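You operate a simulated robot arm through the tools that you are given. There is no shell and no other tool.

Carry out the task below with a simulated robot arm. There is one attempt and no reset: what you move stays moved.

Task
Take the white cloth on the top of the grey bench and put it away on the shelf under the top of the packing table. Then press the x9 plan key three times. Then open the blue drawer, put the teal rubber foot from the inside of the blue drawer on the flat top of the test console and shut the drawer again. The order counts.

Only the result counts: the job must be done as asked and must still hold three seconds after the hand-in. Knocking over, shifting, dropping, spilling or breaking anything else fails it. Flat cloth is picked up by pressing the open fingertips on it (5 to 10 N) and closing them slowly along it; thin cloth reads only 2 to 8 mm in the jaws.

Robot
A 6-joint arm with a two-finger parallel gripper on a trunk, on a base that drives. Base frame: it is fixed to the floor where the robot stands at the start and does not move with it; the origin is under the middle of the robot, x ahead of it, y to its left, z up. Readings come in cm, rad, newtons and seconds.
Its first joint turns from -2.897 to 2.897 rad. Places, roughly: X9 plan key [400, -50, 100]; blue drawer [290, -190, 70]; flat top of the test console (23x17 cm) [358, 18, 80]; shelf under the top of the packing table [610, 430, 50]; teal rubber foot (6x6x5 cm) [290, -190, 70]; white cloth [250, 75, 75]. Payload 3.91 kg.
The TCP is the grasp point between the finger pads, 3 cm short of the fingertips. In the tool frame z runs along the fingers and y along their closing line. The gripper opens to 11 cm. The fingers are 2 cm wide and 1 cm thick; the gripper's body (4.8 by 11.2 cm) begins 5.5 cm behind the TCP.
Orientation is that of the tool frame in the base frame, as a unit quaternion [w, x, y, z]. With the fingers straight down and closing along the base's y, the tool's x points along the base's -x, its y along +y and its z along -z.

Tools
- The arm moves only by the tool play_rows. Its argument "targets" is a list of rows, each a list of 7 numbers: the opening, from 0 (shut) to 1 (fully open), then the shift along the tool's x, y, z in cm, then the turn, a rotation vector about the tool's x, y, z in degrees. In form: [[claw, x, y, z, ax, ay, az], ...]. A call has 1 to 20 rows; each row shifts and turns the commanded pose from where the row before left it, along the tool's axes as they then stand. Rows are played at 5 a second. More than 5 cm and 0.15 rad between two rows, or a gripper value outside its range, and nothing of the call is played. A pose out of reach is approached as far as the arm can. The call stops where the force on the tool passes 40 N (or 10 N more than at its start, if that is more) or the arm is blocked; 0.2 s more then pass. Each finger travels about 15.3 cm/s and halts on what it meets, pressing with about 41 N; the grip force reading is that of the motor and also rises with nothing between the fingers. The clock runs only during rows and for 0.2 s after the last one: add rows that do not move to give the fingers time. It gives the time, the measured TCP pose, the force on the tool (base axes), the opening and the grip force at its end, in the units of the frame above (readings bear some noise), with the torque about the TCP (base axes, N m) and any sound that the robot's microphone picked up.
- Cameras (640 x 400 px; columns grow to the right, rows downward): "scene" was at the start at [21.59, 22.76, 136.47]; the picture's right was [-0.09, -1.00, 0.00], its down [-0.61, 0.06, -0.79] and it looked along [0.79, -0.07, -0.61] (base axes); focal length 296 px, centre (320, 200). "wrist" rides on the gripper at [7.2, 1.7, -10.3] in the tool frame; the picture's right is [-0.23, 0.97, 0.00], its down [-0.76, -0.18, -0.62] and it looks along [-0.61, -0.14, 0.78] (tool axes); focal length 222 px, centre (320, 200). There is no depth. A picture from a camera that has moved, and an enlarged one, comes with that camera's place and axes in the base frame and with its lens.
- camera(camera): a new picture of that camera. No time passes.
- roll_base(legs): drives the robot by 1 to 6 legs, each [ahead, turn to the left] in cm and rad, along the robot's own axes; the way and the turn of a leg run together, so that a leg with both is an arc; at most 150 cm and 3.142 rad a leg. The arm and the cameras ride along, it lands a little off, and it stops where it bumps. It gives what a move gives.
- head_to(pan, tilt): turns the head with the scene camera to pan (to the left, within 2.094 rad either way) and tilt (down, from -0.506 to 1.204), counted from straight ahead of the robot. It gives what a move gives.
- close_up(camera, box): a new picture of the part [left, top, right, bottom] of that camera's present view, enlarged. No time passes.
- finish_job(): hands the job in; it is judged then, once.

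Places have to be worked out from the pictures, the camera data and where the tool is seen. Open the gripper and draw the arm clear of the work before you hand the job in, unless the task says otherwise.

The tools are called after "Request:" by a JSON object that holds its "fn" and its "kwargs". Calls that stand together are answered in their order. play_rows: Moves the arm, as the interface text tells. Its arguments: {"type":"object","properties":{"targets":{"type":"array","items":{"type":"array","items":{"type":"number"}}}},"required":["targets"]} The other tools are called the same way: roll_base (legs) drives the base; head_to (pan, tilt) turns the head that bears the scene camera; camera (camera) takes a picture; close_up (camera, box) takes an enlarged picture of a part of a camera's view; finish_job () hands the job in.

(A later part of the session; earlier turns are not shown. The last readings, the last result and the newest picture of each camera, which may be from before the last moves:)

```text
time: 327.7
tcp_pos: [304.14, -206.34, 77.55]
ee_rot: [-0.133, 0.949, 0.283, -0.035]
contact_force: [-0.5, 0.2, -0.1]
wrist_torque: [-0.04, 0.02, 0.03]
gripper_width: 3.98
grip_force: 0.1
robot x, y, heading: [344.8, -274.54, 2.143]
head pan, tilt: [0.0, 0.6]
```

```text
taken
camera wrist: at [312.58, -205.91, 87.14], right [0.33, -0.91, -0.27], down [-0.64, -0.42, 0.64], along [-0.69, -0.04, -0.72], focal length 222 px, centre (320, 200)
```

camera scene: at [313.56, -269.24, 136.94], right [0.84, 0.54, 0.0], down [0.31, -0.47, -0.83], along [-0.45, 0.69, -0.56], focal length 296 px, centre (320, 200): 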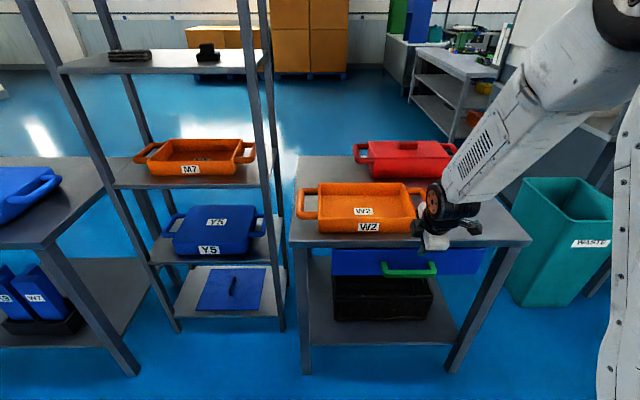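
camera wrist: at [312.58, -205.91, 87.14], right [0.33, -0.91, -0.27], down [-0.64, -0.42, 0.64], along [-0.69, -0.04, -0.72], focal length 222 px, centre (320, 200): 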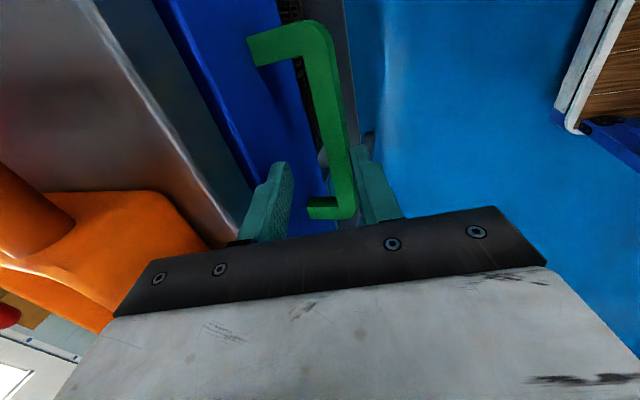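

The bar now lies between the open fingers in the wrist picture. I lower 6 cm in two steps.

Request:
{"fn": "play_rows", "kwargs": {"targets": [[0.36, 0, 0.58, 2.02, 0, 0, 0], [0.36, 0, 0.58, 2.02, 0, 0, 0], [0.36, 0, 0.58, 2.02, 0, 0, 0], [0.36, 0, 0, 0, 0, 0, 0]]}}

Request:
{"fn": "camera", "kwargs": {"camera": "wrist"}}

Request:
{"fn": "close_up", "kwargs": {"camera": "scene", "box": [340, 190, 500, 290]}}

```text
time: 328.7
tcp_pos: [304.07, -206.25, 71.28]
ee_rot: [-0.134, 0.949, 0.284, -0.036]
contact_force: [0.3, 0.0, -0.5]
wrist_torque: [-0.04, 0.0, -0.01]
gripper_width: 3.95
grip_force: 0.1
robot x, y, heading: [345.02, -275.13, 2.15]
head pan, tilt: [0.0, 0.6]
```

```text
taken
camera wrist: at [312.54, -205.99, 80.83], right [0.32, -0.91, -0.27], down [-0.64, -0.42, 0.64], along [-0.69, -0.04, -0.72], focal length 222 px, centre (320, 200)
```

wrist: 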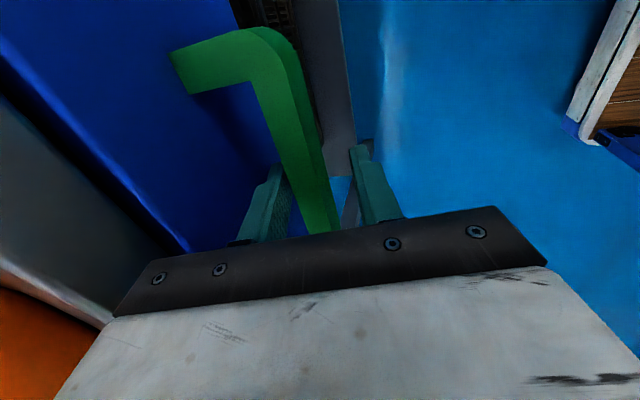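

```text
4.00 times, centred on (420, 240) of scene
camera zoom: at [313.55, -269.23, 136.94], right [0.84, 0.54, 0.0], down [0.31, -0.47, -0.82], along [-0.45, 0.69, -0.57], focal length 1183 px, centre (-80, 40)
```

zoom: 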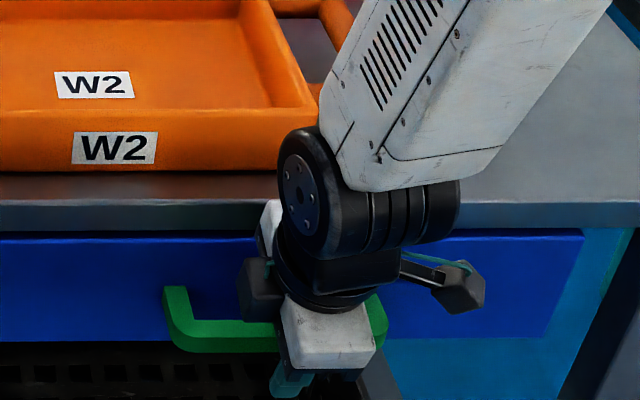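

The bar is between the fingers. I close the jaws on it.

Request:
{"fn": "play_rows", "kwargs": {"targets": [[0.25, 0, 0, 0, 0, 0, 0], [0.15, 0, 0, 0, 0, 0, 0], [0.0, 0, 0, 0, 0, 0, 0], [0.0, 0, 0, 0, 0, 0, 0], [0.0, 0, 0, 0, 0, 0, 0]]}}

Request:
{"fn": "camera", "kwargs": {"camera": "wrist"}}

```text
time: 329.9
tcp_pos: [303.96, -206.35, 71.3]
ee_rot: [-0.134, 0.949, 0.284, -0.036]
contact_force: [-3.0, 3.2, 4.4]
wrist_torque: [-0.07, 0.21, -0.44]
gripper_width: 1.78
grip_force: 44.6
robot x, y, heading: [344.93, -274.73, 2.145]
head pan, tilt: [0.0, 0.6]
```

```text
taken
camera wrist: at [312.54, -205.98, 80.86], right [0.32, -0.91, -0.27], down [-0.64, -0.42, 0.64], along [-0.69, -0.04, -0.72], focal length 222 px, centre (320, 200)
```

wrist: 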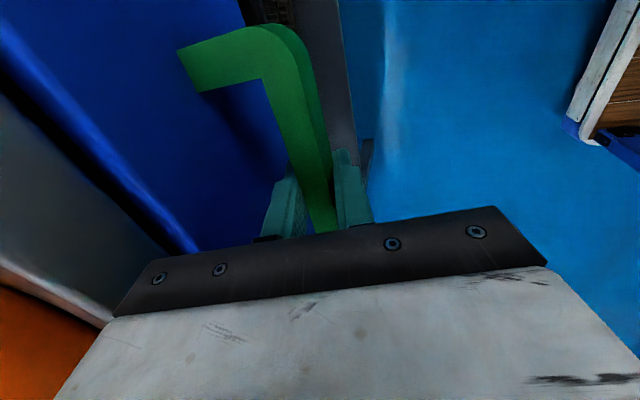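

The bar is held (1.8 cm). I pull the drawer open by backing the base off in steps.

Request:
{"fn": "roll_base", "kwargs": {"legs": [[-10, 0]]}}

Request:
{"fn": "camera", "kwargs": {"camera": "wrist"}}

Request:
{"fn": "camera", "kwargs": {"camera": "scene"}}

```text
time: 331.1
tcp_pos: [309.58, -214.77, 71.22]
ee_rot: [-0.134, 0.949, 0.283, -0.035]
contact_force: [4.9, 5.5, 7.5]
wrist_torque: [0.07, -0.02, -0.37]
gripper_width: 1.79
grip_force: 44.9
robot x, y, heading: [350.25, -283.06, 2.144]
head pan, tilt: [0.0, 0.6]
```

```text
taken
camera wrist: at [318.12, -214.46, 80.85], right [0.32, -0.91, -0.27], down [-0.64, -0.42, 0.64], along [-0.69, -0.04, -0.72], focal length 222 px, centre (320, 200)
```

wrist: 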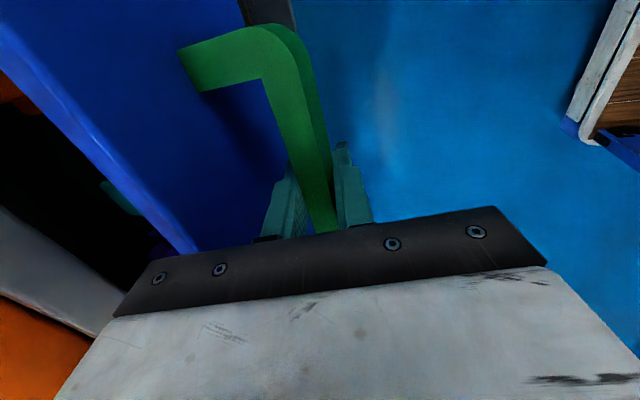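

```text
taken
camera scene: at [319.08, -277.71, 136.95], right [0.84, 0.54, 0.0], down [0.31, -0.47, -0.83], along [-0.45, 0.69, -0.56], focal length 296 px, centre (320, 200)
```

scene: 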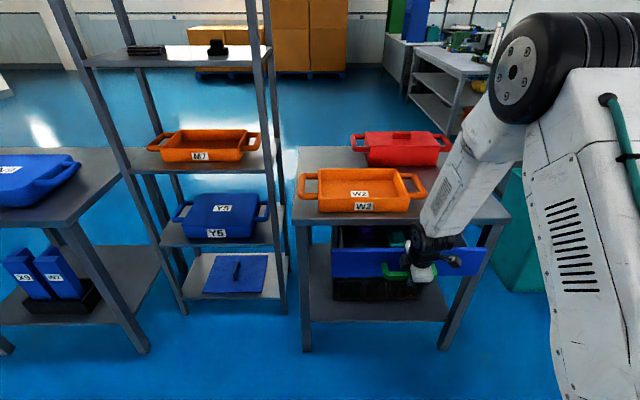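

The drawer is sliding out with little force. I pull it further.

Request:
{"fn": "roll_base", "kwargs": {"legs": [[-12, 0]]}}

Request:
{"fn": "camera", "kwargs": {"camera": "scene"}}

Request:
{"fn": "close_up", "kwargs": {"camera": "scene", "box": [300, 180, 500, 305]}}

Request:
{"fn": "camera", "kwargs": {"camera": "wrist"}}

```text
time: 332.3
tcp_pos: [316.25, -224.94, 71.31]
ee_rot: [-0.134, 0.949, 0.282, -0.036]
contact_force: [14.4, 11.8, 3.6]
wrist_torque: [0.23, -0.18, -0.44]
gripper_width: 1.75
grip_force: 44.9
robot x, y, heading: [357.42, -293.31, 2.144]
head pan, tilt: [0.0, 0.6]
```

```text
taken
camera scene: at [325.68, -287.84, 136.95], right [0.84, 0.54, 0.0], down [0.31, -0.48, -0.83], along [-0.45, 0.69, -0.56], focal length 296 px, centre (320, 200)
```

scene: 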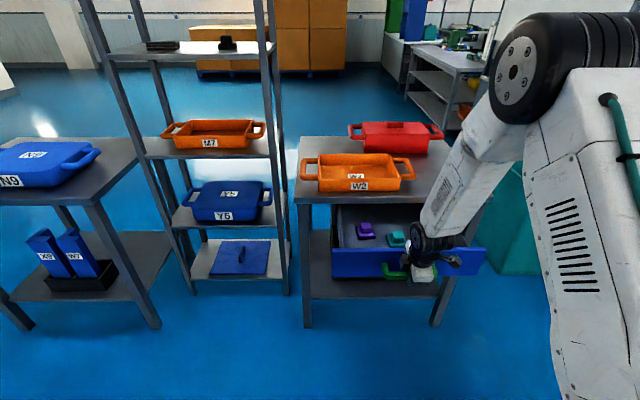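

```text
3.20 times, centred on (400, 242) of scene
camera zoom: at [325.68, -287.84, 136.95], right [0.84, 0.54, 0.0], down [0.31, -0.48, -0.83], along [-0.45, 0.69, -0.56], focal length 946 px, centre (64, 64)
```

zoom: 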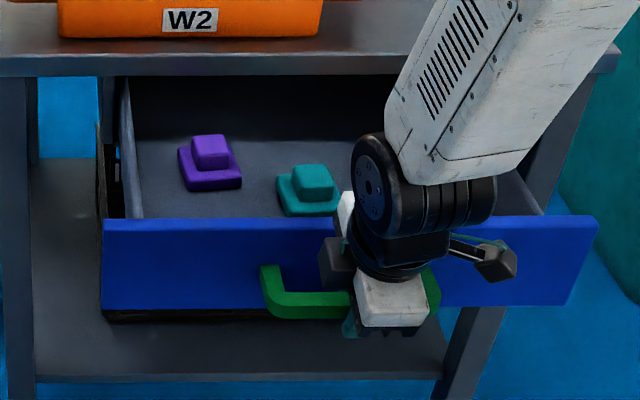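

```text
taken
camera wrist: at [324.79, -224.57, 80.85], right [0.32, -0.91, -0.27], down [-0.64, -0.42, 0.64], along [-0.7, -0.03, -0.72], focal length 222 px, centre (320, 200)
```

wrist: 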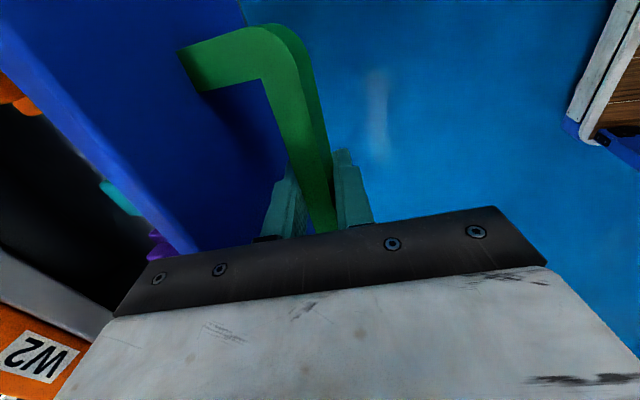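

The drawer is open about 22 cm; the teal foot lies inside near (307, -212), next to a purple one. I let go of the handle and raise the hand straight up.

Request:
{"fn": "play_rows", "kwargs": {"targets": [[0.2, 0, 0, 0, 0, 0, 0], [0.36, 0, 0, 0, 0, 0, 0], [0.36, 0, 0, 0, 0, 0, 0], [0.36, 0, -0.41, -1.44, 0, 0, 0], [0.36, 0, -0.83, -2.88, 0, 0, 0], [0.36, 0, -1.24, -4.3, 0, 0, 0], [0.36, 0, -1.24, -4.3, 0, 0, 0], [0.36, 0, -1.24, -4.3, 0, 0, 0], [0.36, 0, -1.24, -4.3, 0, 0, 0], [0.36, 0, -1.24, -4.3, 0, 0, 0], [0.36, 0, -1.24, -4.3, 0, 0, 0], [0.36, 0, 0, 0, -8, 0, 0], [0.36, 0, 0, 0, -8, 0, 0], [0.36, 0, 0, 0, 0, 0, 0]]}}

Request:
{"fn": "camera", "kwargs": {"camera": "scene"}}

Request:
{"fn": "camera", "kwargs": {"camera": "wrist"}}

```text
time: 335.3
tcp_pos: [316.0, -224.91, 102.56]
ee_rot: [0.001, 0.959, 0.284, 0.005]
contact_force: [-0.4, 1.9, 0.5]
wrist_torque: [-0.01, 0.02, -0.01]
gripper_width: 3.97
grip_force: 0.1
robot x, y, heading: [357.35, -293.7, 2.141]
head pan, tilt: [0.0, 0.6]
```

```text
taken
camera scene: at [325.64, -287.87, 136.94], right [0.84, 0.54, 0.0], down [0.31, -0.47, -0.83], along [-0.45, 0.69, -0.56], focal length 296 px, centre (320, 200)
```

scene: 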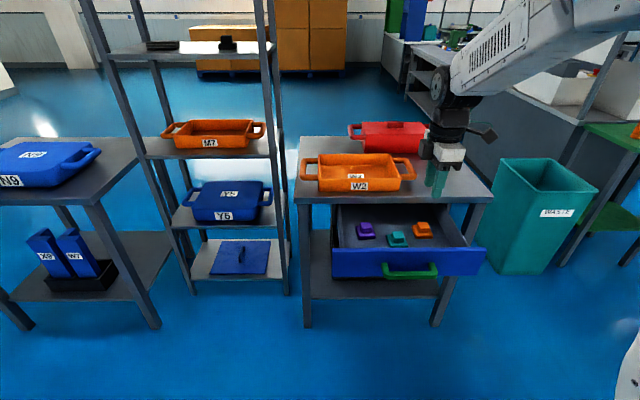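

```text
taken
camera wrist: at [322.98, -222.27, 113.09], right [0.34, -0.94, 0.0], down [-0.74, -0.27, 0.62], along [-0.58, -0.21, -0.79], focal length 222 px, centre (320, 200)
```

wrist: 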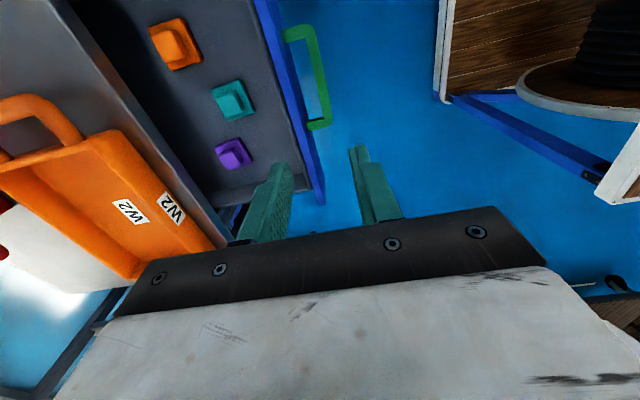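

The drawer holds three feet: purple, teal (in the middle, nearest the front) and orange. I zoom in from both cameras to fix the teal one's place.

Request:
{"fn": "close_up", "kwargs": {"camera": "scene", "box": [320, 195, 500, 285]}}

Request:
{"fn": "close_up", "kwargs": {"camera": "wrist", "box": [120, 0, 340, 200]}}

```text
3.56 times, centred on (410, 240) of scene
camera zoom: at [325.64, -287.87, 136.94], right [0.84, 0.54, 0.0], down [0.31, -0.47, -0.83], along [-0.45, 0.69, -0.56], focal length 1052 px, centre (0, 58)
```

zoom: 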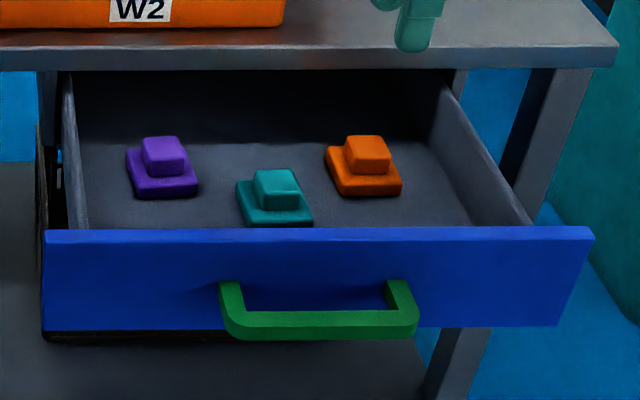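

```text
2.00 times, centred on (230, 100) of wrist
camera zoom: at [322.98, -222.27, 113.09], right [0.34, -0.94, 0.0], down [-0.74, -0.27, 0.62], along [-0.58, -0.21, -0.79], focal length 444 px, centre (500, 400)
```

zoom: 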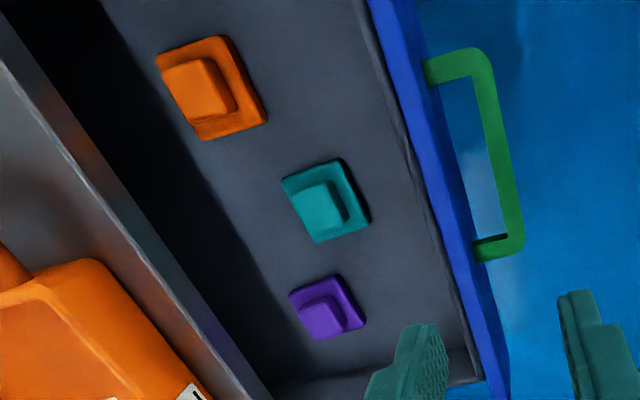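

The teal foot's top is at about (307.2, -210.8, 71.6), so the drawer floor is near z 66.6. I drive forward 14 cm to bring it into comfortable reach.

Request:
{"fn": "roll_base", "kwargs": {"legs": [[14, 0]]}}

Request:
{"fn": "camera", "kwargs": {"camera": "wrist"}}

Request:
{"fn": "close_up", "kwargs": {"camera": "scene", "box": [320, 195, 500, 305]}}

```text
time: 336.7
tcp_pos: [308.34, -213.12, 102.55]
ee_rot: [0.0, 0.959, 0.285, 0.004]
contact_force: [0.2, -0.6, 1.0]
wrist_torque: [-0.01, 0.0, 0.0]
gripper_width: 3.96
grip_force: 0.0
robot x, y, heading: [349.05, -281.64, 2.144]
head pan, tilt: [0.0, 0.6]
```

```text
taken
camera wrist: at [315.27, -210.48, 113.07], right [0.34, -0.94, 0.0], down [-0.74, -0.27, 0.62], along [-0.58, -0.21, -0.79], focal length 222 px, centre (320, 200)
```

wrist: 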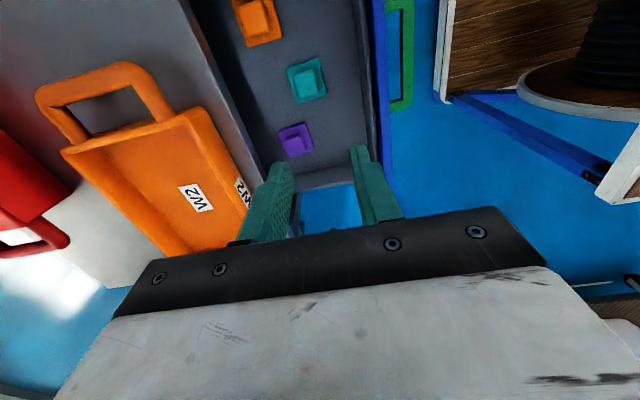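

```text
3.56 times, centred on (410, 250) of scene
camera zoom: at [317.99, -276.08, 136.94], right [0.84, 0.54, 0.0], down [0.31, -0.47, -0.82], along [-0.45, 0.69, -0.57], focal length 1052 px, centre (0, 22)
```

zoom: 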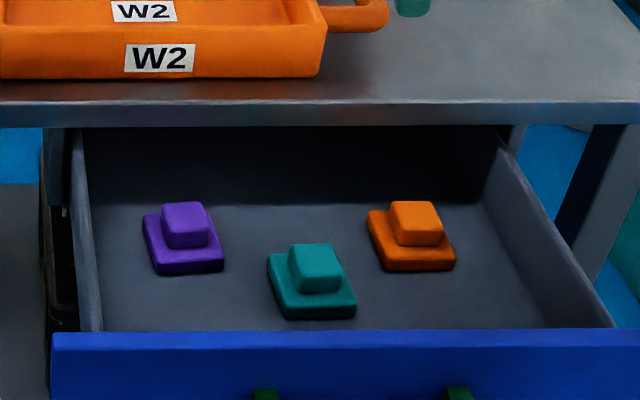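

Both cameras now give the teal foot at about (307.3, -210.7). I shift over it, open the jaws to 8.8 cm and lower to z≈87.

Request:
{"fn": "play_rows", "kwargs": {"targets": [[0.8, 0.5, -2.7, 2, 0, 0, 0], [0.8, 0, 0, 4.5, 0, 0, 0], [0.8, 0, 0, 4.5, 0, 0, 0], [0.8, 0, 0, 4.5, 0, 0, 0], [0.8, 0, 0, 0, 0, 0, 0]]}}

Request:
{"fn": "camera", "kwargs": {"camera": "wrist"}}

Request:
{"fn": "camera", "kwargs": {"camera": "scene"}}

```text
time: 337.9
tcp_pos: [307.47, -210.47, 87.1]
ee_rot: [0.0, 0.958, 0.285, 0.004]
contact_force: [0.4, 0.1, -0.3]
wrist_torque: [-0.02, 0.0, -0.04]
gripper_width: 8.81
grip_force: 0.0
robot x, y, heading: [349.72, -281.66, 2.149]
head pan, tilt: [0.0, 0.6]
```

```text
taken
camera wrist: at [314.4, -207.9, 97.52], right [0.34, -0.94, 0.0], down [-0.74, -0.27, 0.62], along [-0.58, -0.21, -0.79], focal length 222 px, centre (320, 200)
```

wrist: 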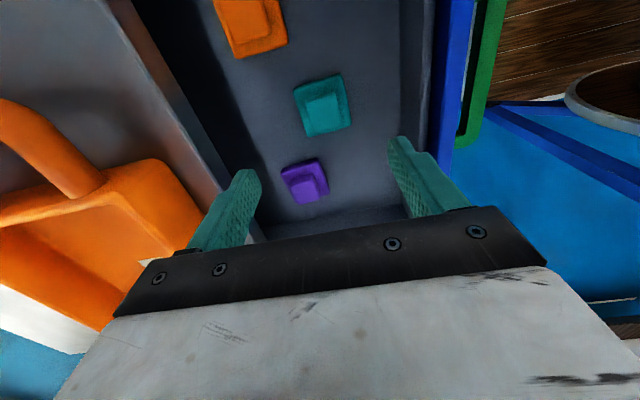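

```text
taken
camera scene: at [318.0, -276.09, 136.94], right [0.84, 0.54, 0.0], down [0.31, -0.47, -0.83], along [-0.45, 0.69, -0.56], focal length 296 px, centre (320, 200)
```

scene: 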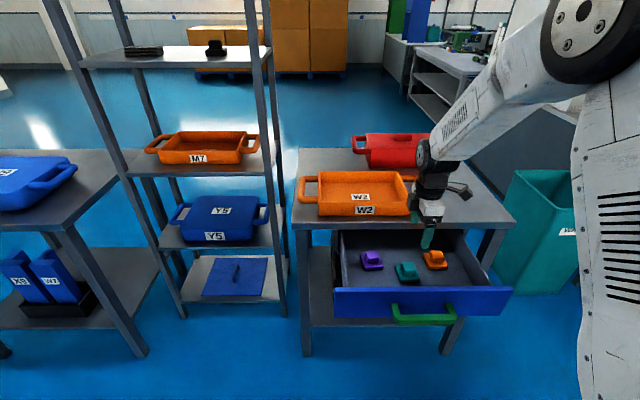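

The hand is centred above the teal foot. I lower to z≈71.5, then in small steps toward the drawer floor.

Request:
{"fn": "play_rows", "kwargs": {"targets": [[0.8, 0, 0, 4.5, 0, 0, 0], [0.8, 0, 0, 4.5, 0, 0, 0], [0.8, 0, 0, 4.5, 0, 0, 0], [0.8, 0, 0, 2, 0, 0, 0], [0.8, 0, 0, 0, 0, 0, 0]]}}

Request:
{"fn": "camera", "kwargs": {"camera": "wrist"}}

Request:
{"fn": "close_up", "kwargs": {"camera": "scene", "box": [320, 195, 500, 305]}}

```text
time: 339.1
tcp_pos: [307.44, -210.45, 71.5]
ee_rot: [0.0, 0.959, 0.285, 0.005]
contact_force: [0.1, 0.0, -1.0]
wrist_torque: [0.02, 0.0, 0.02]
gripper_width: 8.79
grip_force: 0.0
robot x, y, heading: [349.34, -281.37, 2.139]
head pan, tilt: [0.0, 0.6]
```

```text
taken
camera wrist: at [314.49, -207.77, 82.04], right [0.34, -0.94, 0.0], down [-0.74, -0.27, 0.62], along [-0.58, -0.21, -0.79], focal length 222 px, centre (320, 200)
```

wrist: 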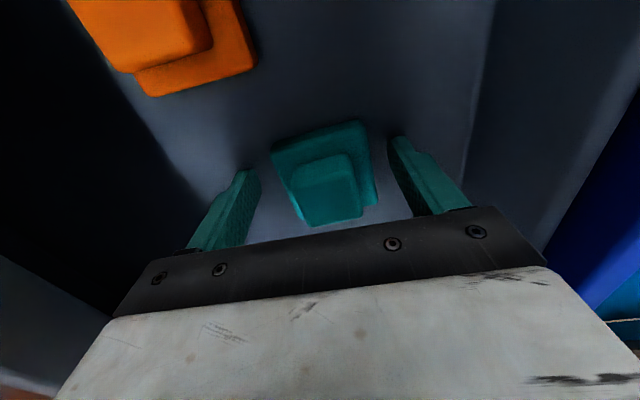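

```text
3.56 times, centred on (410, 250) of scene
camera zoom: at [318.0, -276.08, 136.94], right [0.84, 0.54, 0.0], down [0.31, -0.47, -0.82], along [-0.45, 0.69, -0.57], focal length 1052 px, centre (0, 22)
```

zoom: 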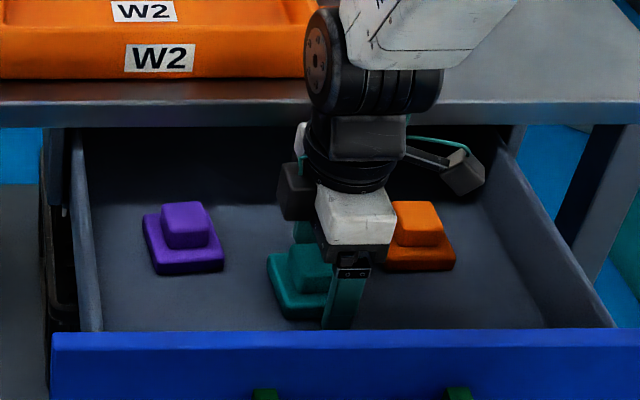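

The foot sits between the fingers, centred. I lower the last 1.2 cm in small steps.

Request:
{"fn": "play_rows", "kwargs": {"targets": [[0.8, 0, 0, 0.5, 0, 0, 0], [0.8, 0, 0, 0.4, 0, 0, 0], [0.8, 0, 0, 0.3, 0, 0, 0], [0.8, 0, 0, 0, 0, 0, 0]]}}

```text
time: 339.7
tcp_pos: [307.37, -210.19, 71.17]
ee_rot: [-0.004, 0.959, 0.285, 0.004]
contact_force: [-0.3, -0.3, 14.6]
wrist_torque: [-0.66, -0.25, -0.04]
gripper_width: 8.8
grip_force: 0.0
robot x, y, heading: [349.47, -281.39, 2.143]
head pan, tilt: [0.0, 0.6]
stopped in row 3: the force on the tool passed its limit at 48 N (the readings are from after the stop); the commanded pose is now the measured one
```

The front fingertip touched the drawer floor at about z 68.1. I rise 0.3 cm and close the jaws on the foot's base.

Request:
{"fn": "play_rows", "kwargs": {"targets": [[0.8, 0, 0, -0.3, 0, 0, 0], [0.72, 0, 0, 0, 0, 0, 0], [0.64, 0, 0, 0, 0, 0, 0], [0.56, 0, 0, 0, 0, 0, 0], [0.5, 0, 0, 0, 0, 0, 0], [0.4, 0, 0, 0, 0, 0, 0], [0.3, 0, 0, 0, 0, 0, 0], [0.2, 0, 0, 0, 0, 0, 0], [0.1, 0, 0, 0, 0, 0, 0], [0, 0, 0, 0, 0, 0, 0], [0, 0, 0, 0, 0, 0, 0]]}}

Request:
{"fn": "camera", "kwargs": {"camera": "wrist"}}

Request:
{"fn": "close_up", "kwargs": {"camera": "scene", "box": [320, 195, 500, 305]}}

```text
time: 342.1
tcp_pos: [307.51, -210.25, 71.21]
ee_rot: [-0.003, 0.959, 0.285, 0.004]
contact_force: [-0.4, -0.4, -0.7]
wrist_torque: [0.0, -0.01, -0.01]
gripper_width: 5.98
grip_force: 41.1
robot x, y, heading: [349.29, -281.11, 2.145]
head pan, tilt: [0.0, 0.6]
```

```text
taken
camera wrist: at [314.4, -207.63, 81.75], right [0.34, -0.94, 0.0], down [-0.74, -0.27, 0.62], along [-0.58, -0.21, -0.79], focal length 222 px, centre (320, 200)
```

wrist: 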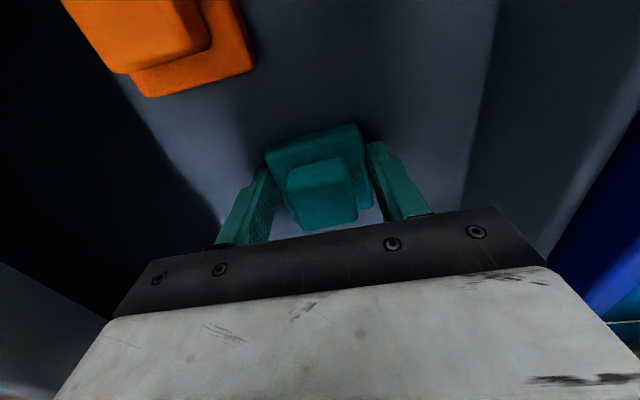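

```text
3.56 times, centred on (410, 250) of scene
camera zoom: at [318.0, -276.07, 136.94], right [0.84, 0.54, 0.0], down [0.31, -0.47, -0.82], along [-0.45, 0.69, -0.57], focal length 1052 px, centre (0, 22)
```

zoom: 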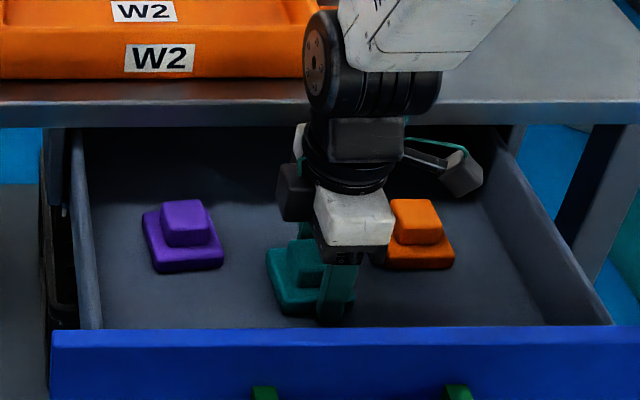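

The foot's base is gripped (6.0 cm, 41 N). I lift it straight up out of the drawer.

Request:
{"fn": "play_rows", "kwargs": {"targets": [[0, 0, 0, -2, 0, 0, 0], [0, 0, 0, -4, 0, 0, 0], [0, 0, 0, -4.5, 0, 0, 0], [0, 0, 0, -4.5, 0, 0, 0], [0, 0, 0, -4.5, 0, 0, 0], [0, 0, 0, -4.5, 0, 0, 0], [0, 0, 0, -4.5, 0, 0, 0], [0, 0, 0, -4.5, 0, 0, 0], [0, 0, 0, -4.5, 0, 0, 0], [0, 0, 0, -2.5, 0, 0, 0], [0, 0, 0, 0, 0, 0, 0]]}}

Request:
{"fn": "camera", "kwargs": {"camera": "wrist"}}

Request:
{"fn": "camera", "kwargs": {"camera": "scene"}}

```text
time: 344.5
tcp_pos: [307.24, -210.56, 111.21]
ee_rot: [-0.002, 0.959, 0.284, 0.003]
contact_force: [0.3, -0.5, -1.3]
wrist_torque: [0.01, -0.01, -0.02]
gripper_width: 5.95
grip_force: 40.7
robot x, y, heading: [349.23, -281.65, 2.147]
head pan, tilt: [0.0, 0.6]
```

```text
taken
camera wrist: at [314.19, -207.92, 121.74], right [0.34, -0.94, 0.0], down [-0.74, -0.27, 0.62], along [-0.58, -0.21, -0.79], focal length 222 px, centre (320, 200)
```

wrist: 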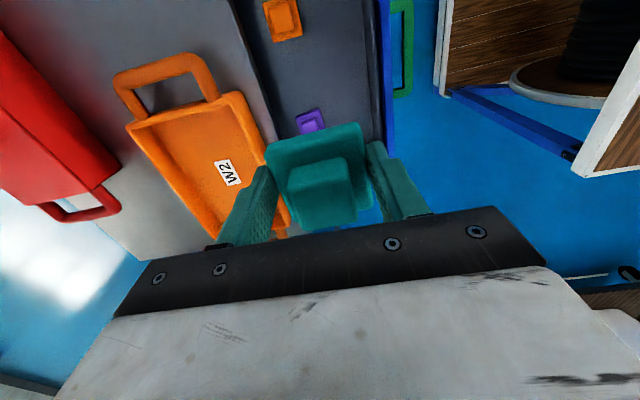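

```text
taken
camera scene: at [317.99, -276.07, 136.94], right [0.84, 0.54, 0.0], down [0.31, -0.47, -0.82], along [-0.45, 0.69, -0.57], focal length 296 px, centre (320, 200)
```

scene: 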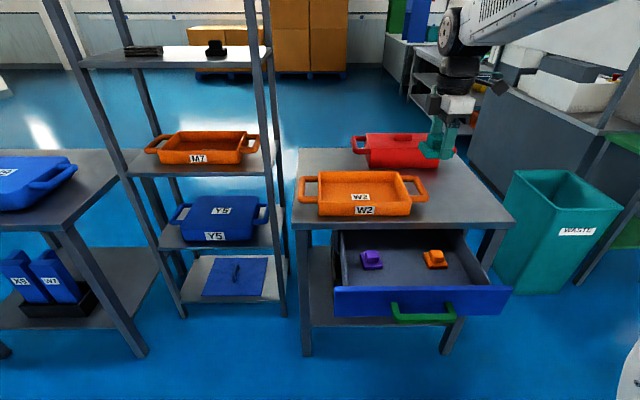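

The teal foot is held; the purple and orange ones are untouched in the open drawer. I tuck the arm a little and drive to the aisle behind the console.

Request:
{"fn": "play_rows", "kwargs": {"targets": [[0, 0, 4.5, -0.5, 0, 0, 0], [0, 0, 4.5, -0.5, 0, 0, 0], [0, 0, 4.5, -0.5, 0, 0, 0], [0, 0, 0, 0, 0, 0, 0]]}}

Request:
{"fn": "roll_base", "kwargs": {"legs": [[0, -1.568], [127, 0], [126, 0], [0, 1.571]]}}

Request:
{"fn": "head_to", "kwargs": {"pan": 0.1, "tilt": 0.4}}

Request:
{"fn": "camera", "kwargs": {"camera": "scene"}}

```text
time: 345.5
tcp_pos: [314.53, -221.85, 112.79]
ee_rot: [-0.003, 0.959, 0.285, 0.005]
contact_force: [0.6, -1.0, -1.3]
wrist_torque: [0.01, 0.04, 0.0]
gripper_width: 5.93
grip_force: 41.0
robot x, y, heading: [349.66, -281.53, 2.145]
head pan, tilt: [0.0, 0.6]
```

```text
time: 365.6
tcp_pos: [528.53, -84.14, 112.74]
ee_rot: [-0.003, 0.959, 0.283, 0.004]
contact_force: [0.0, -1.1, -1.2]
wrist_torque: [0.0, -0.06, 0.02]
gripper_width: 5.92
grip_force: 41.2
robot x, y, heading: [563.19, -143.87, 2.14]
head pan, tilt: [0.0, 0.6]
```

```text
time: 366.3
tcp_pos: [528.5, -84.27, 112.69]
ee_rot: [-0.003, 0.959, 0.283, 0.003]
contact_force: [0.1, 0.3, -1.6]
wrist_torque: [0.04, 0.02, -0.02]
gripper_width: 5.93
grip_force: 41.3
robot x, y, heading: [563.8, -143.75, 2.142]
head pan, tilt: [0.099, 0.4]
```

```text
taken
camera scene: at [530.97, -138.67, 138.75], right [0.78, 0.62, 0.0], down [0.24, -0.31, -0.92], along [-0.57, 0.72, -0.39], focal length 296 px, centre (320, 200)
```

scene: 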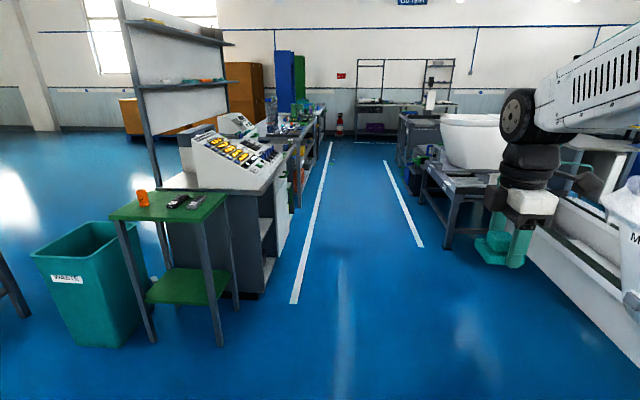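

The aisle is clear. I drive 248 cm along it and turn left to face the console's flat part.

Request:
{"fn": "roll_base", "kwargs": {"legs": [[124, 0], [124, 0], [0, 1.577]]}}

Request:
{"fn": "head_to", "kwargs": {"pan": 0.0, "tilt": 0.6}}

Request:
{"fn": "camera", "kwargs": {"camera": "scene"}}

Request:
{"fn": "camera", "kwargs": {"camera": "wrist"}}

```text
time: 382.3
tcp_pos: [370.8, 30.27, 112.69]
ee_rot: [-0.003, 0.475, 0.88, 0.001]
contact_force: [0.8, -0.6, -0.8]
wrist_torque: [0.0, 0.01, 0.03]
gripper_width: 5.92
grip_force: 41.1
robot x, y, heading: [430.64, 65.29, -2.566]
head pan, tilt: [0.099, 0.4]
```

```text
time: 383.0
tcp_pos: [370.82, 30.4, 112.72]
ee_rot: [-0.005, 0.476, 0.88, 0.001]
contact_force: [-1.2, 0.3, -0.8]
wrist_torque: [0.01, -0.01, 0.0]
gripper_width: 5.93
grip_force: 40.9
robot x, y, heading: [430.02, 65.59, -2.573]
head pan, tilt: [0.0, 0.6]
```

```text
taken
camera scene: at [424.87, 33.73, 136.94], right [-0.54, 0.84, 0.0], down [0.47, 0.31, -0.83], along [-0.69, -0.45, -0.56], focal length 296 px, centre (320, 200)
```

scene: 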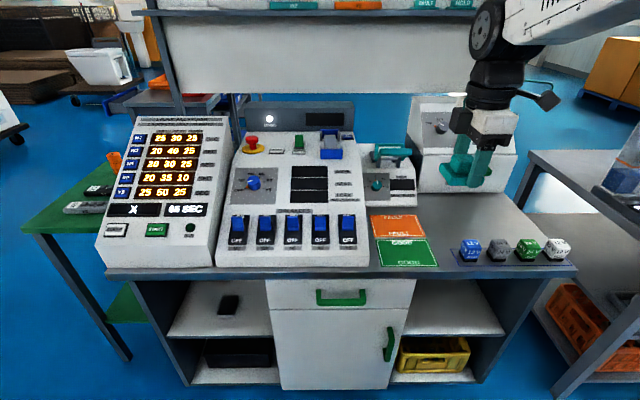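

```text
taken
camera wrist: at [368.34, 37.38, 123.16], right [0.94, 0.34, 0.0], down [0.27, -0.74, 0.62], along [0.21, -0.58, -0.79], focal length 222 px, centre (320, 200)
```

wrist: 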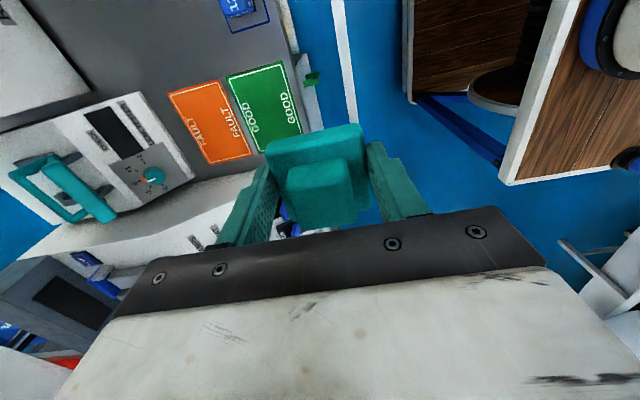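

I'm in front of the flat part: the given spot (358, 18) lies right on the mat area beside the breaker panel. I move the foot over it at carrying height.

Request:
{"fn": "play_rows", "kwargs": {"targets": [[0, -0.85, -4.37, 0, 0, 0, 0], [0, -0.85, -4.37, 0, 0, 0, 0], [0, -0.85, -4.37, 0, 0, 0, 0], [0, -0.85, -4.37, 0, 0, 0, 0], [0, 0, 0, 4, 0, 0, 0], [0, 0, 0, 4, 0, 0, 0], [0, 0, 0, 4, 0, 0, 0], [0, 0, 0, 0, 0, 0, 0]]}}

Request:
{"fn": "camera", "kwargs": {"camera": "scene"}}

Request:
{"fn": "camera", "kwargs": {"camera": "wrist"}}

```text
time: 384.8
tcp_pos: [357.96, 18.05, 100.66]
ee_rot: [-0.005, 0.476, 0.879, 0.001]
contact_force: [-0.7, 0.3, -1.4]
wrist_torque: [0.02, 0.03, 0.03]
gripper_width: 5.94
grip_force: 40.8
robot x, y, heading: [430.25, 65.71, -2.565]
head pan, tilt: [0.0, 0.6]
```

```text
taken
camera scene: at [424.87, 33.73, 136.94], right [-0.54, 0.84, 0.0], down [0.47, 0.31, -0.83], along [-0.69, -0.45, -0.56], focal length 296 px, centre (320, 200)
```

scene: 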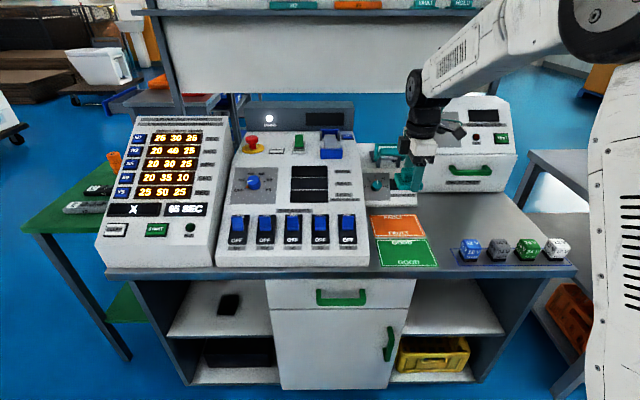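

```text
taken
camera wrist: at [355.55, 25.15, 111.12], right [0.94, 0.34, 0.0], down [0.27, -0.74, 0.62], along [0.21, -0.58, -0.79], focal length 222 px, centre (320, 200)
```

wrist: 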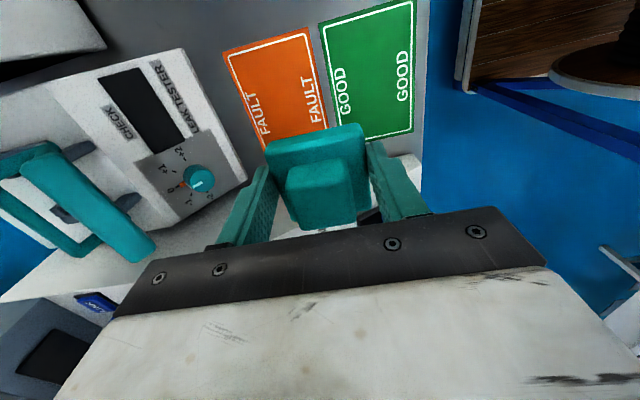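

The foot is right over the mat area, clear of the leak tester and the breaker panel. I lower it to just above the surface.

Request:
{"fn": "play_rows", "kwargs": {"targets": [[0, 0, 0, 4.5, 0, 0, 0], [0, 0, 0, 4.5, 0, 0, 0], [0, 0, 0, 4.5, 0, 0, 0], [0, 0, 0, 1.5, 0, 0, 0], [0, 0, 0, 0, 0, 0, 0]]}}

Request:
{"fn": "camera", "kwargs": {"camera": "scene"}}

Request:
{"fn": "close_up", "kwargs": {"camera": "scene", "box": [330, 150, 490, 280]}}

```text
time: 386.0
tcp_pos: [357.96, 18.15, 85.68]
ee_rot: [-0.005, 0.475, 0.88, 0.002]
contact_force: [0.1, 1.1, -2.0]
wrist_torque: [0.05, 0.02, -0.02]
gripper_width: 5.9
grip_force: 40.9
robot x, y, heading: [430.4, 65.68, -2.562]
head pan, tilt: [0.0, 0.6]
```

```text
taken
camera scene: at [424.87, 33.73, 136.94], right [-0.54, 0.84, 0.0], down [0.47, 0.31, -0.82], along [-0.69, -0.45, -0.57], focal length 296 px, centre (320, 200)
```

scene: 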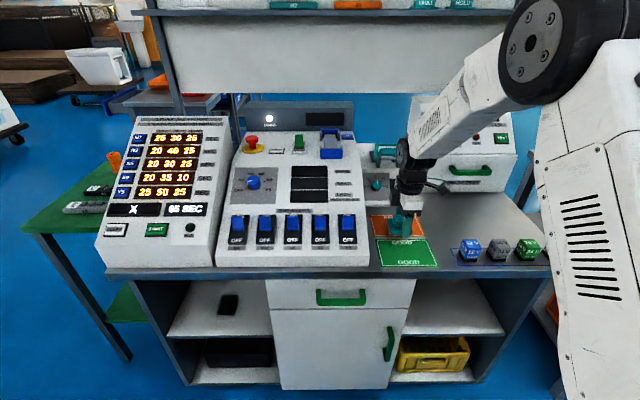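

```text
3.08 times, centred on (410, 215) of scene
camera zoom: at [424.87, 33.73, 136.94], right [-0.54, 0.84, 0.0], down [0.47, 0.31, -0.82], along [-0.69, -0.45, -0.57], focal length 910 px, centre (43, 154)
```

zoom: 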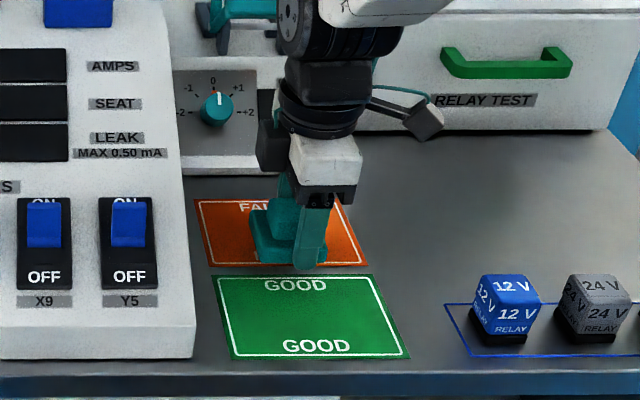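

The foot hovers about 2.5 cm above the mats. I lower it in small steps until it touches down.

Request:
{"fn": "play_rows", "kwargs": {"targets": [[0, 0, 0, 0.7, 0, 0, 0], [0, 0, 0, 0.6, 0, 0, 0], [0, 0, 0, 0.4, 0, 0, 0], [0, 0, 0, 0, 0, 0, 0]]}}

Request:
{"fn": "play_rows", "kwargs": {"targets": [[0, 0, 0, 0.3, 0, 0, 0], [0, 0, 0, 0.2, 0, 0, 0], [0, 0, 0, 0, 0, 0, 0]]}}

```text
time: 387.0
tcp_pos: [357.78, 18.02, 84.11]
ee_rot: [-0.005, 0.475, 0.88, 0.002]
contact_force: [0.4, 0.6, -0.9]
wrist_torque: [0.01, 0.0, 0.02]
gripper_width: 5.91
grip_force: 41.3
robot x, y, heading: [430.18, 65.33, -2.569]
head pan, tilt: [0.0, 0.6]
```

```text
time: 387.8
tcp_pos: [357.67, 17.94, 83.52]
ee_rot: [-0.004, 0.476, 0.879, 0.0]
contact_force: [0.6, -0.4, -0.7]
wrist_torque: [-0.03, 0.02, -0.01]
gripper_width: 5.92
grip_force: 41.4
robot x, y, heading: [430.41, 65.36, -2.563]
head pan, tilt: [0.0, 0.6]
```

No contact yet at z 83.5. I continue with finer steps.

Request:
{"fn": "play_rows", "kwargs": {"targets": [[0, 0, 0, 0.25, 0, 0, 0], [0, 0, 0, 0.2, 0, 0, 0], [0, 0, 0, 0, 0, 0, 0]]}}

```text
time: 388.6
tcp_pos: [357.76, 18.02, 83.12]
ee_rot: [-0.005, 0.475, 0.88, -0.001]
contact_force: [0.8, 1.8, 16.0]
wrist_torque: [0.06, -0.6, 0.05]
gripper_width: 5.91
grip_force: 41.3
robot x, y, heading: [430.25, 65.44, -2.562]
head pan, tilt: [0.0, 0.6]
```

Touchdown at z 83.1 with 16 N. I open the jaws slowly.

Request:
{"fn": "play_rows", "kwargs": {"targets": [[0.56, 0, 0, 0, 0, 0, 0], [0.6, 0, 0, 0, 0, 0, 0], [0.66, 0, 0, 0, 0, 0, 0], [0.74, 0, 0, 0, 0, 0, 0], [0.8, 0, 0, 0, 0, 0, 0], [0.8, 0, 0, 0, 0, 0, 0]]}}

Request:
{"fn": "camera", "kwargs": {"camera": "wrist"}}

Request:
{"fn": "close_up", "kwargs": {"camera": "scene", "box": [330, 150, 490, 280]}}

```text
time: 390.0
tcp_pos: [357.84, 18.0, 83.08]
ee_rot: [-0.005, 0.475, 0.88, 0.0]
contact_force: [-0.1, 0.2, 0.6]
wrist_torque: [-0.01, 0.03, 0.02]
gripper_width: 8.8
grip_force: 0.1
robot x, y, heading: [430.29, 65.45, -2.563]
head pan, tilt: [0.0, 0.6]
```

```text
taken
camera wrist: at [355.4, 25.09, 93.53], right [0.94, 0.34, 0.0], down [0.27, -0.74, 0.62], along [0.21, -0.58, -0.79], focal length 222 px, centre (320, 200)
```

wrist: 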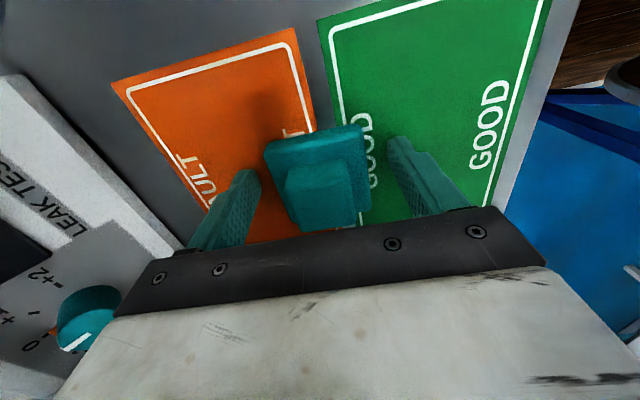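

```text
3.08 times, centred on (410, 215) of scene
camera zoom: at [424.87, 33.73, 136.94], right [-0.54, 0.84, 0.0], down [0.47, 0.31, -0.82], along [-0.69, -0.45, -0.57], focal length 910 px, centre (43, 154)
```

zoom: 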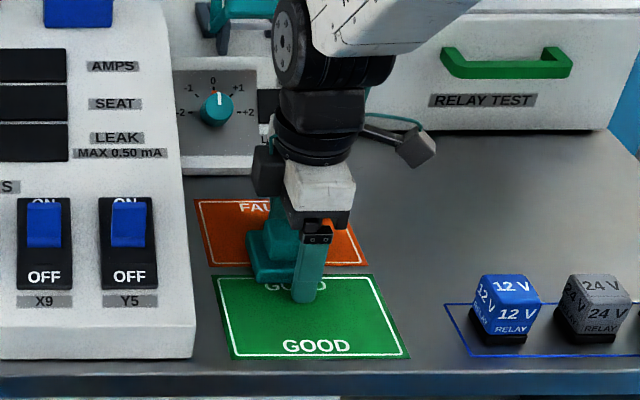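

The foot stands upright at (357.8, 18.0). I raise the hand straight up and check it.

Request:
{"fn": "play_rows", "kwargs": {"targets": [[0.8, 0, 0, -2, 0, 0, 0], [0.8, 0, 0, -4, 0, 0, 0], [0.8, 0, 0, -4.5, 0, 0, 0], [0.8, 0, 0, -4.5, 0, 0, 0], [0.8, 0, 0, -4.5, 0, 0, 0], [0.8, 0, 0, -4.5, 0, 0, 0], [0.8, 0, 0, -4.5, 0, 0, 0], [0.8, 0, 4.5, 0, 0, 0, 0], [0.8, 0, 4.5, 0, 0, 0, 0], [0.5, 0, 4.5, 0, 0, 0, 0], [0.36, 0, 4.5, 0, 0, 0, 0], [0.36, 0, 0, 0, 0, 0, 0]]}}

Request:
{"fn": "camera", "kwargs": {"camera": "scene"}}

Request:
{"fn": "close_up", "kwargs": {"camera": "scene", "box": [330, 150, 490, 280]}}

```text
time: 392.6
tcp_pos: [373.12, 27.72, 111.47]
ee_rot: [-0.004, 0.475, 0.88, 0.001]
contact_force: [0.2, -0.3, 0.3]
wrist_torque: [0.0, 0.01, 0.02]
gripper_width: 3.93
grip_force: 0.0
robot x, y, heading: [430.55, 65.25, -2.563]
head pan, tilt: [0.0, 0.6]
```

```text
taken
camera scene: at [424.86, 33.73, 136.94], right [-0.54, 0.84, 0.0], down [0.47, 0.31, -0.82], along [-0.69, -0.45, -0.57], focal length 296 px, centre (320, 200)
```

scene: 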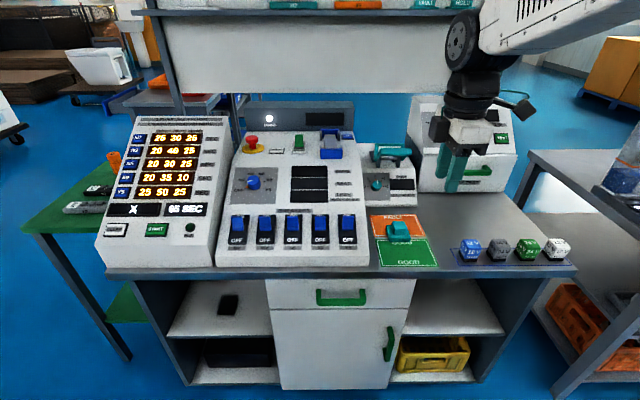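

```text
3.08 times, centred on (410, 215) of scene
camera zoom: at [424.86, 33.73, 136.94], right [-0.54, 0.84, 0.0], down [0.47, 0.31, -0.82], along [-0.69, -0.45, -0.57], focal length 910 px, centre (43, 154)
```

zoom: 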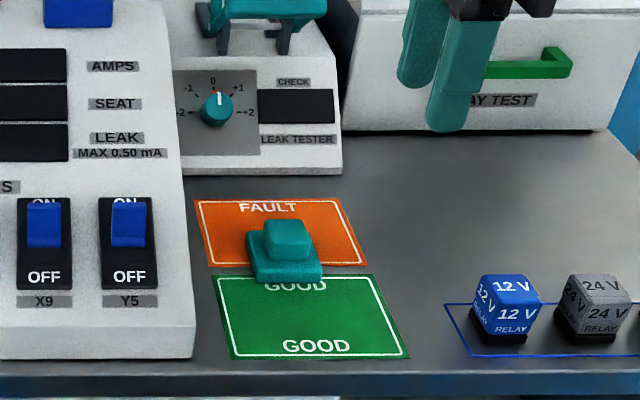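

The foot stands well on the flat top. Now back to the drawer to shut it: out of the aisle and round behind the table again.

Request:
{"fn": "roll_base", "kwargs": {"legs": [[0, 1.571], [124, 0], [122, 0], [0, -1.571], [128, 0]]}}

Request:
{"fn": "head_to", "kwargs": {"pan": -0.5, "tilt": 0.45}}

Request:
{"fn": "camera", "kwargs": {"camera": "scene"}}

```text
time: 418.2
tcp_pos: [396.92, -243.96, 111.48]
ee_rot: [-0.005, 0.483, 0.875, 0.0]
contact_force: [0.7, -0.4, -0.2]
wrist_torque: [0.02, -0.02, 0.0]
gripper_width: 3.96
grip_force: 0.1
robot x, y, heading: [454.49, -207.28, -2.587]
head pan, tilt: [0.0, 0.6]
```

```text
time: 419.2
tcp_pos: [396.8, -244.09, 111.44]
ee_rot: [-0.005, 0.483, 0.876, 0.001]
contact_force: [0.4, -0.2, -0.4]
wrist_torque: [0.02, 0.03, 0.0]
gripper_width: 3.96
grip_force: 0.1
robot x, y, heading: [454.6, -207.36, -2.582]
head pan, tilt: [-0.499, 0.45]
```

```text
taken
camera scene: at [447.0, -234.87, 138.29], right [-0.06, 1.0, 0.0], down [0.43, 0.03, -0.9], along [-0.9, -0.05, -0.44], focal length 296 px, centre (320, 200)
```

scene: 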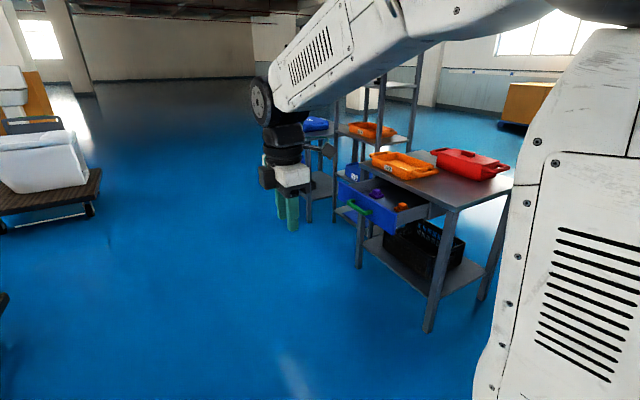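

The drawer is still open as I left it. I drive the last stretch and turn to face it.

Request:
{"fn": "roll_base", "kwargs": {"legs": [[0, 0.06], [128, 0], [0, -1.609]]}}

Request:
{"fn": "head_to", "kwargs": {"pan": 0.0, "tilt": 0.6}}

Request:
{"fn": "camera", "kwargs": {"camera": "scene"}}

Request:
{"fn": "camera", "kwargs": {"camera": "wrist"}}

```text
time: 429.9
tcp_pos: [313.62, -222.76, 111.48]
ee_rot: [-0.002, 0.96, 0.28, 0.004]
contact_force: [0.4, -0.3, 0.2]
wrist_torque: [-0.05, 0.01, -0.03]
gripper_width: 3.94
grip_force: 0.0
robot x, y, heading: [350.6, -280.81, 2.14]
head pan, tilt: [-0.499, 0.45]
```

```text
time: 430.9
tcp_pos: [313.51, -222.74, 111.47]
ee_rot: [-0.004, 0.96, 0.28, 0.003]
contact_force: [0.1, 0.3, -0.5]
wrist_torque: [-0.01, 0.0, 0.02]
gripper_width: 3.96
grip_force: 0.1
robot x, y, heading: [351.12, -280.7, 2.136]
head pan, tilt: [0.0, 0.6]
```

```text
taken
camera scene: at [319.13, -274.77, 136.94], right [0.85, 0.53, 0.0], down [0.3, -0.48, -0.83], along [-0.44, 0.7, -0.56], focal length 296 px, centre (320, 200)
```

scene: 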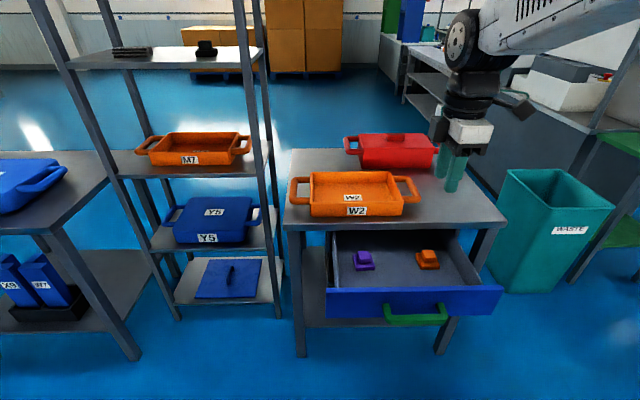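

```text
taken
camera wrist: at [320.64, -220.27, 121.89], right [0.33, -0.94, 0.0], down [-0.74, -0.26, 0.62], along [-0.58, -0.2, -0.79], focal length 222 px, centre (320, 200)
```

wrist: 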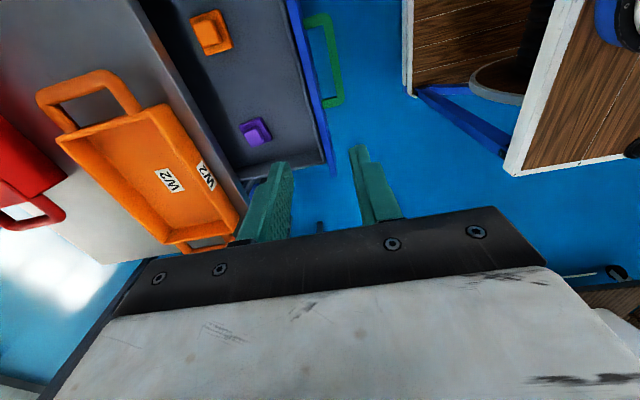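

I turn the tool so that the closed fingers can push squarely on the handle's bar, and draw the hand back in front of it.

Request:
{"fn": "play_rows", "kwargs": {"targets": [[0.2, 0, 0, 0, 0, 0, 8.18], [0, 0, 0, 0, 0, 0, 8.18], [0, 0, 0, 0, 0, 0, 8.18], [0, 0, 0, 0, 0, 0, 8.18], [0, 0, 0, 0, 0, 0, 8.18], [0, 0, 0, 0, 0, 0, 8.18], [0, 0, 0, 0, 0, 0, 8.18], [0, 0, 0, 0, 0, 0, 8.18], [0, 0, 0, 0, 0, 0, 8.18], [0, 0, 0, 0, 0, 0, 8.18], [0, 0, 0, 0, 0, 0, 8.18], [0, 4, -0.3, 0, 0, 0, 0], [0, 4, -0.3, 0, 0, 0, 0], [0, 0, 0, 4.5, 0, 0, 0], [0, 0, 0, 4.5, 0, 0, 0], [0, 0, 0, 4.5, 0, 0, 0], [0, 0, 0, 4.5, 0, 0, 0], [0, 0, 0, 0, 0, 0, 0]]}}

Request:
{"fn": "camera", "kwargs": {"camera": "scene"}}

Request:
{"fn": "camera", "kwargs": {"camera": "wrist"}}

```text
time: 434.7
tcp_pos: [318.49, -229.21, 93.38]
ee_rot: [-0.005, 0.876, -0.482, 0.0]
contact_force: [-0.4, -0.1, -0.1]
wrist_torque: [0.0, 0.0, -0.01]
gripper_width: 0.0
grip_force: 38.1
robot x, y, heading: [350.68, -280.48, 2.137]
head pan, tilt: [0.0, 0.6]
```

```text
taken
camera scene: at [319.13, -274.79, 136.94], right [0.85, 0.53, 0.0], down [0.3, -0.48, -0.83], along [-0.44, 0.7, -0.56], focal length 296 px, centre (320, 200)
```

scene: 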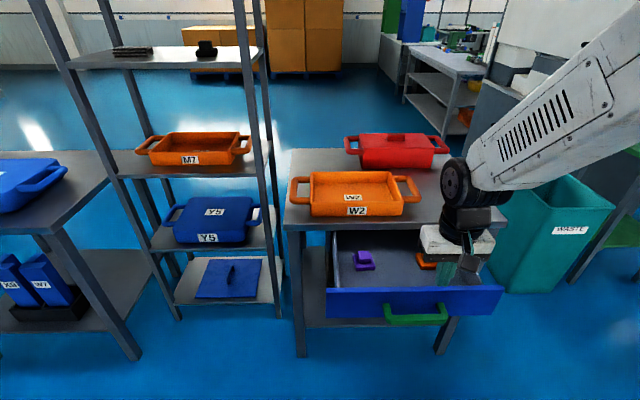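

```text
taken
camera wrist: at [321.02, -236.19, 103.76], right [-0.94, -0.33, -0.01], down [-0.26, 0.73, 0.63], along [-0.2, 0.59, -0.78], focal length 222 px, centre (320, 200)
```

wrist: 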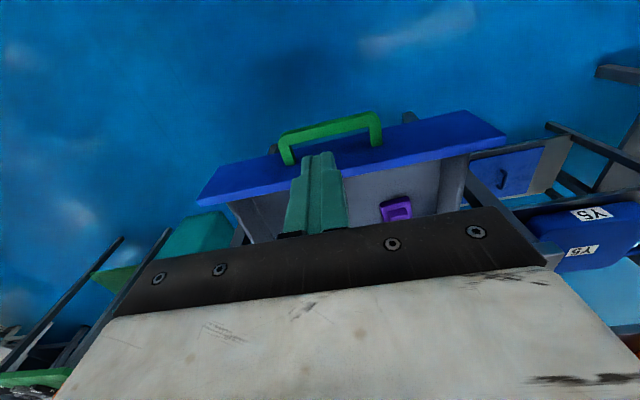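

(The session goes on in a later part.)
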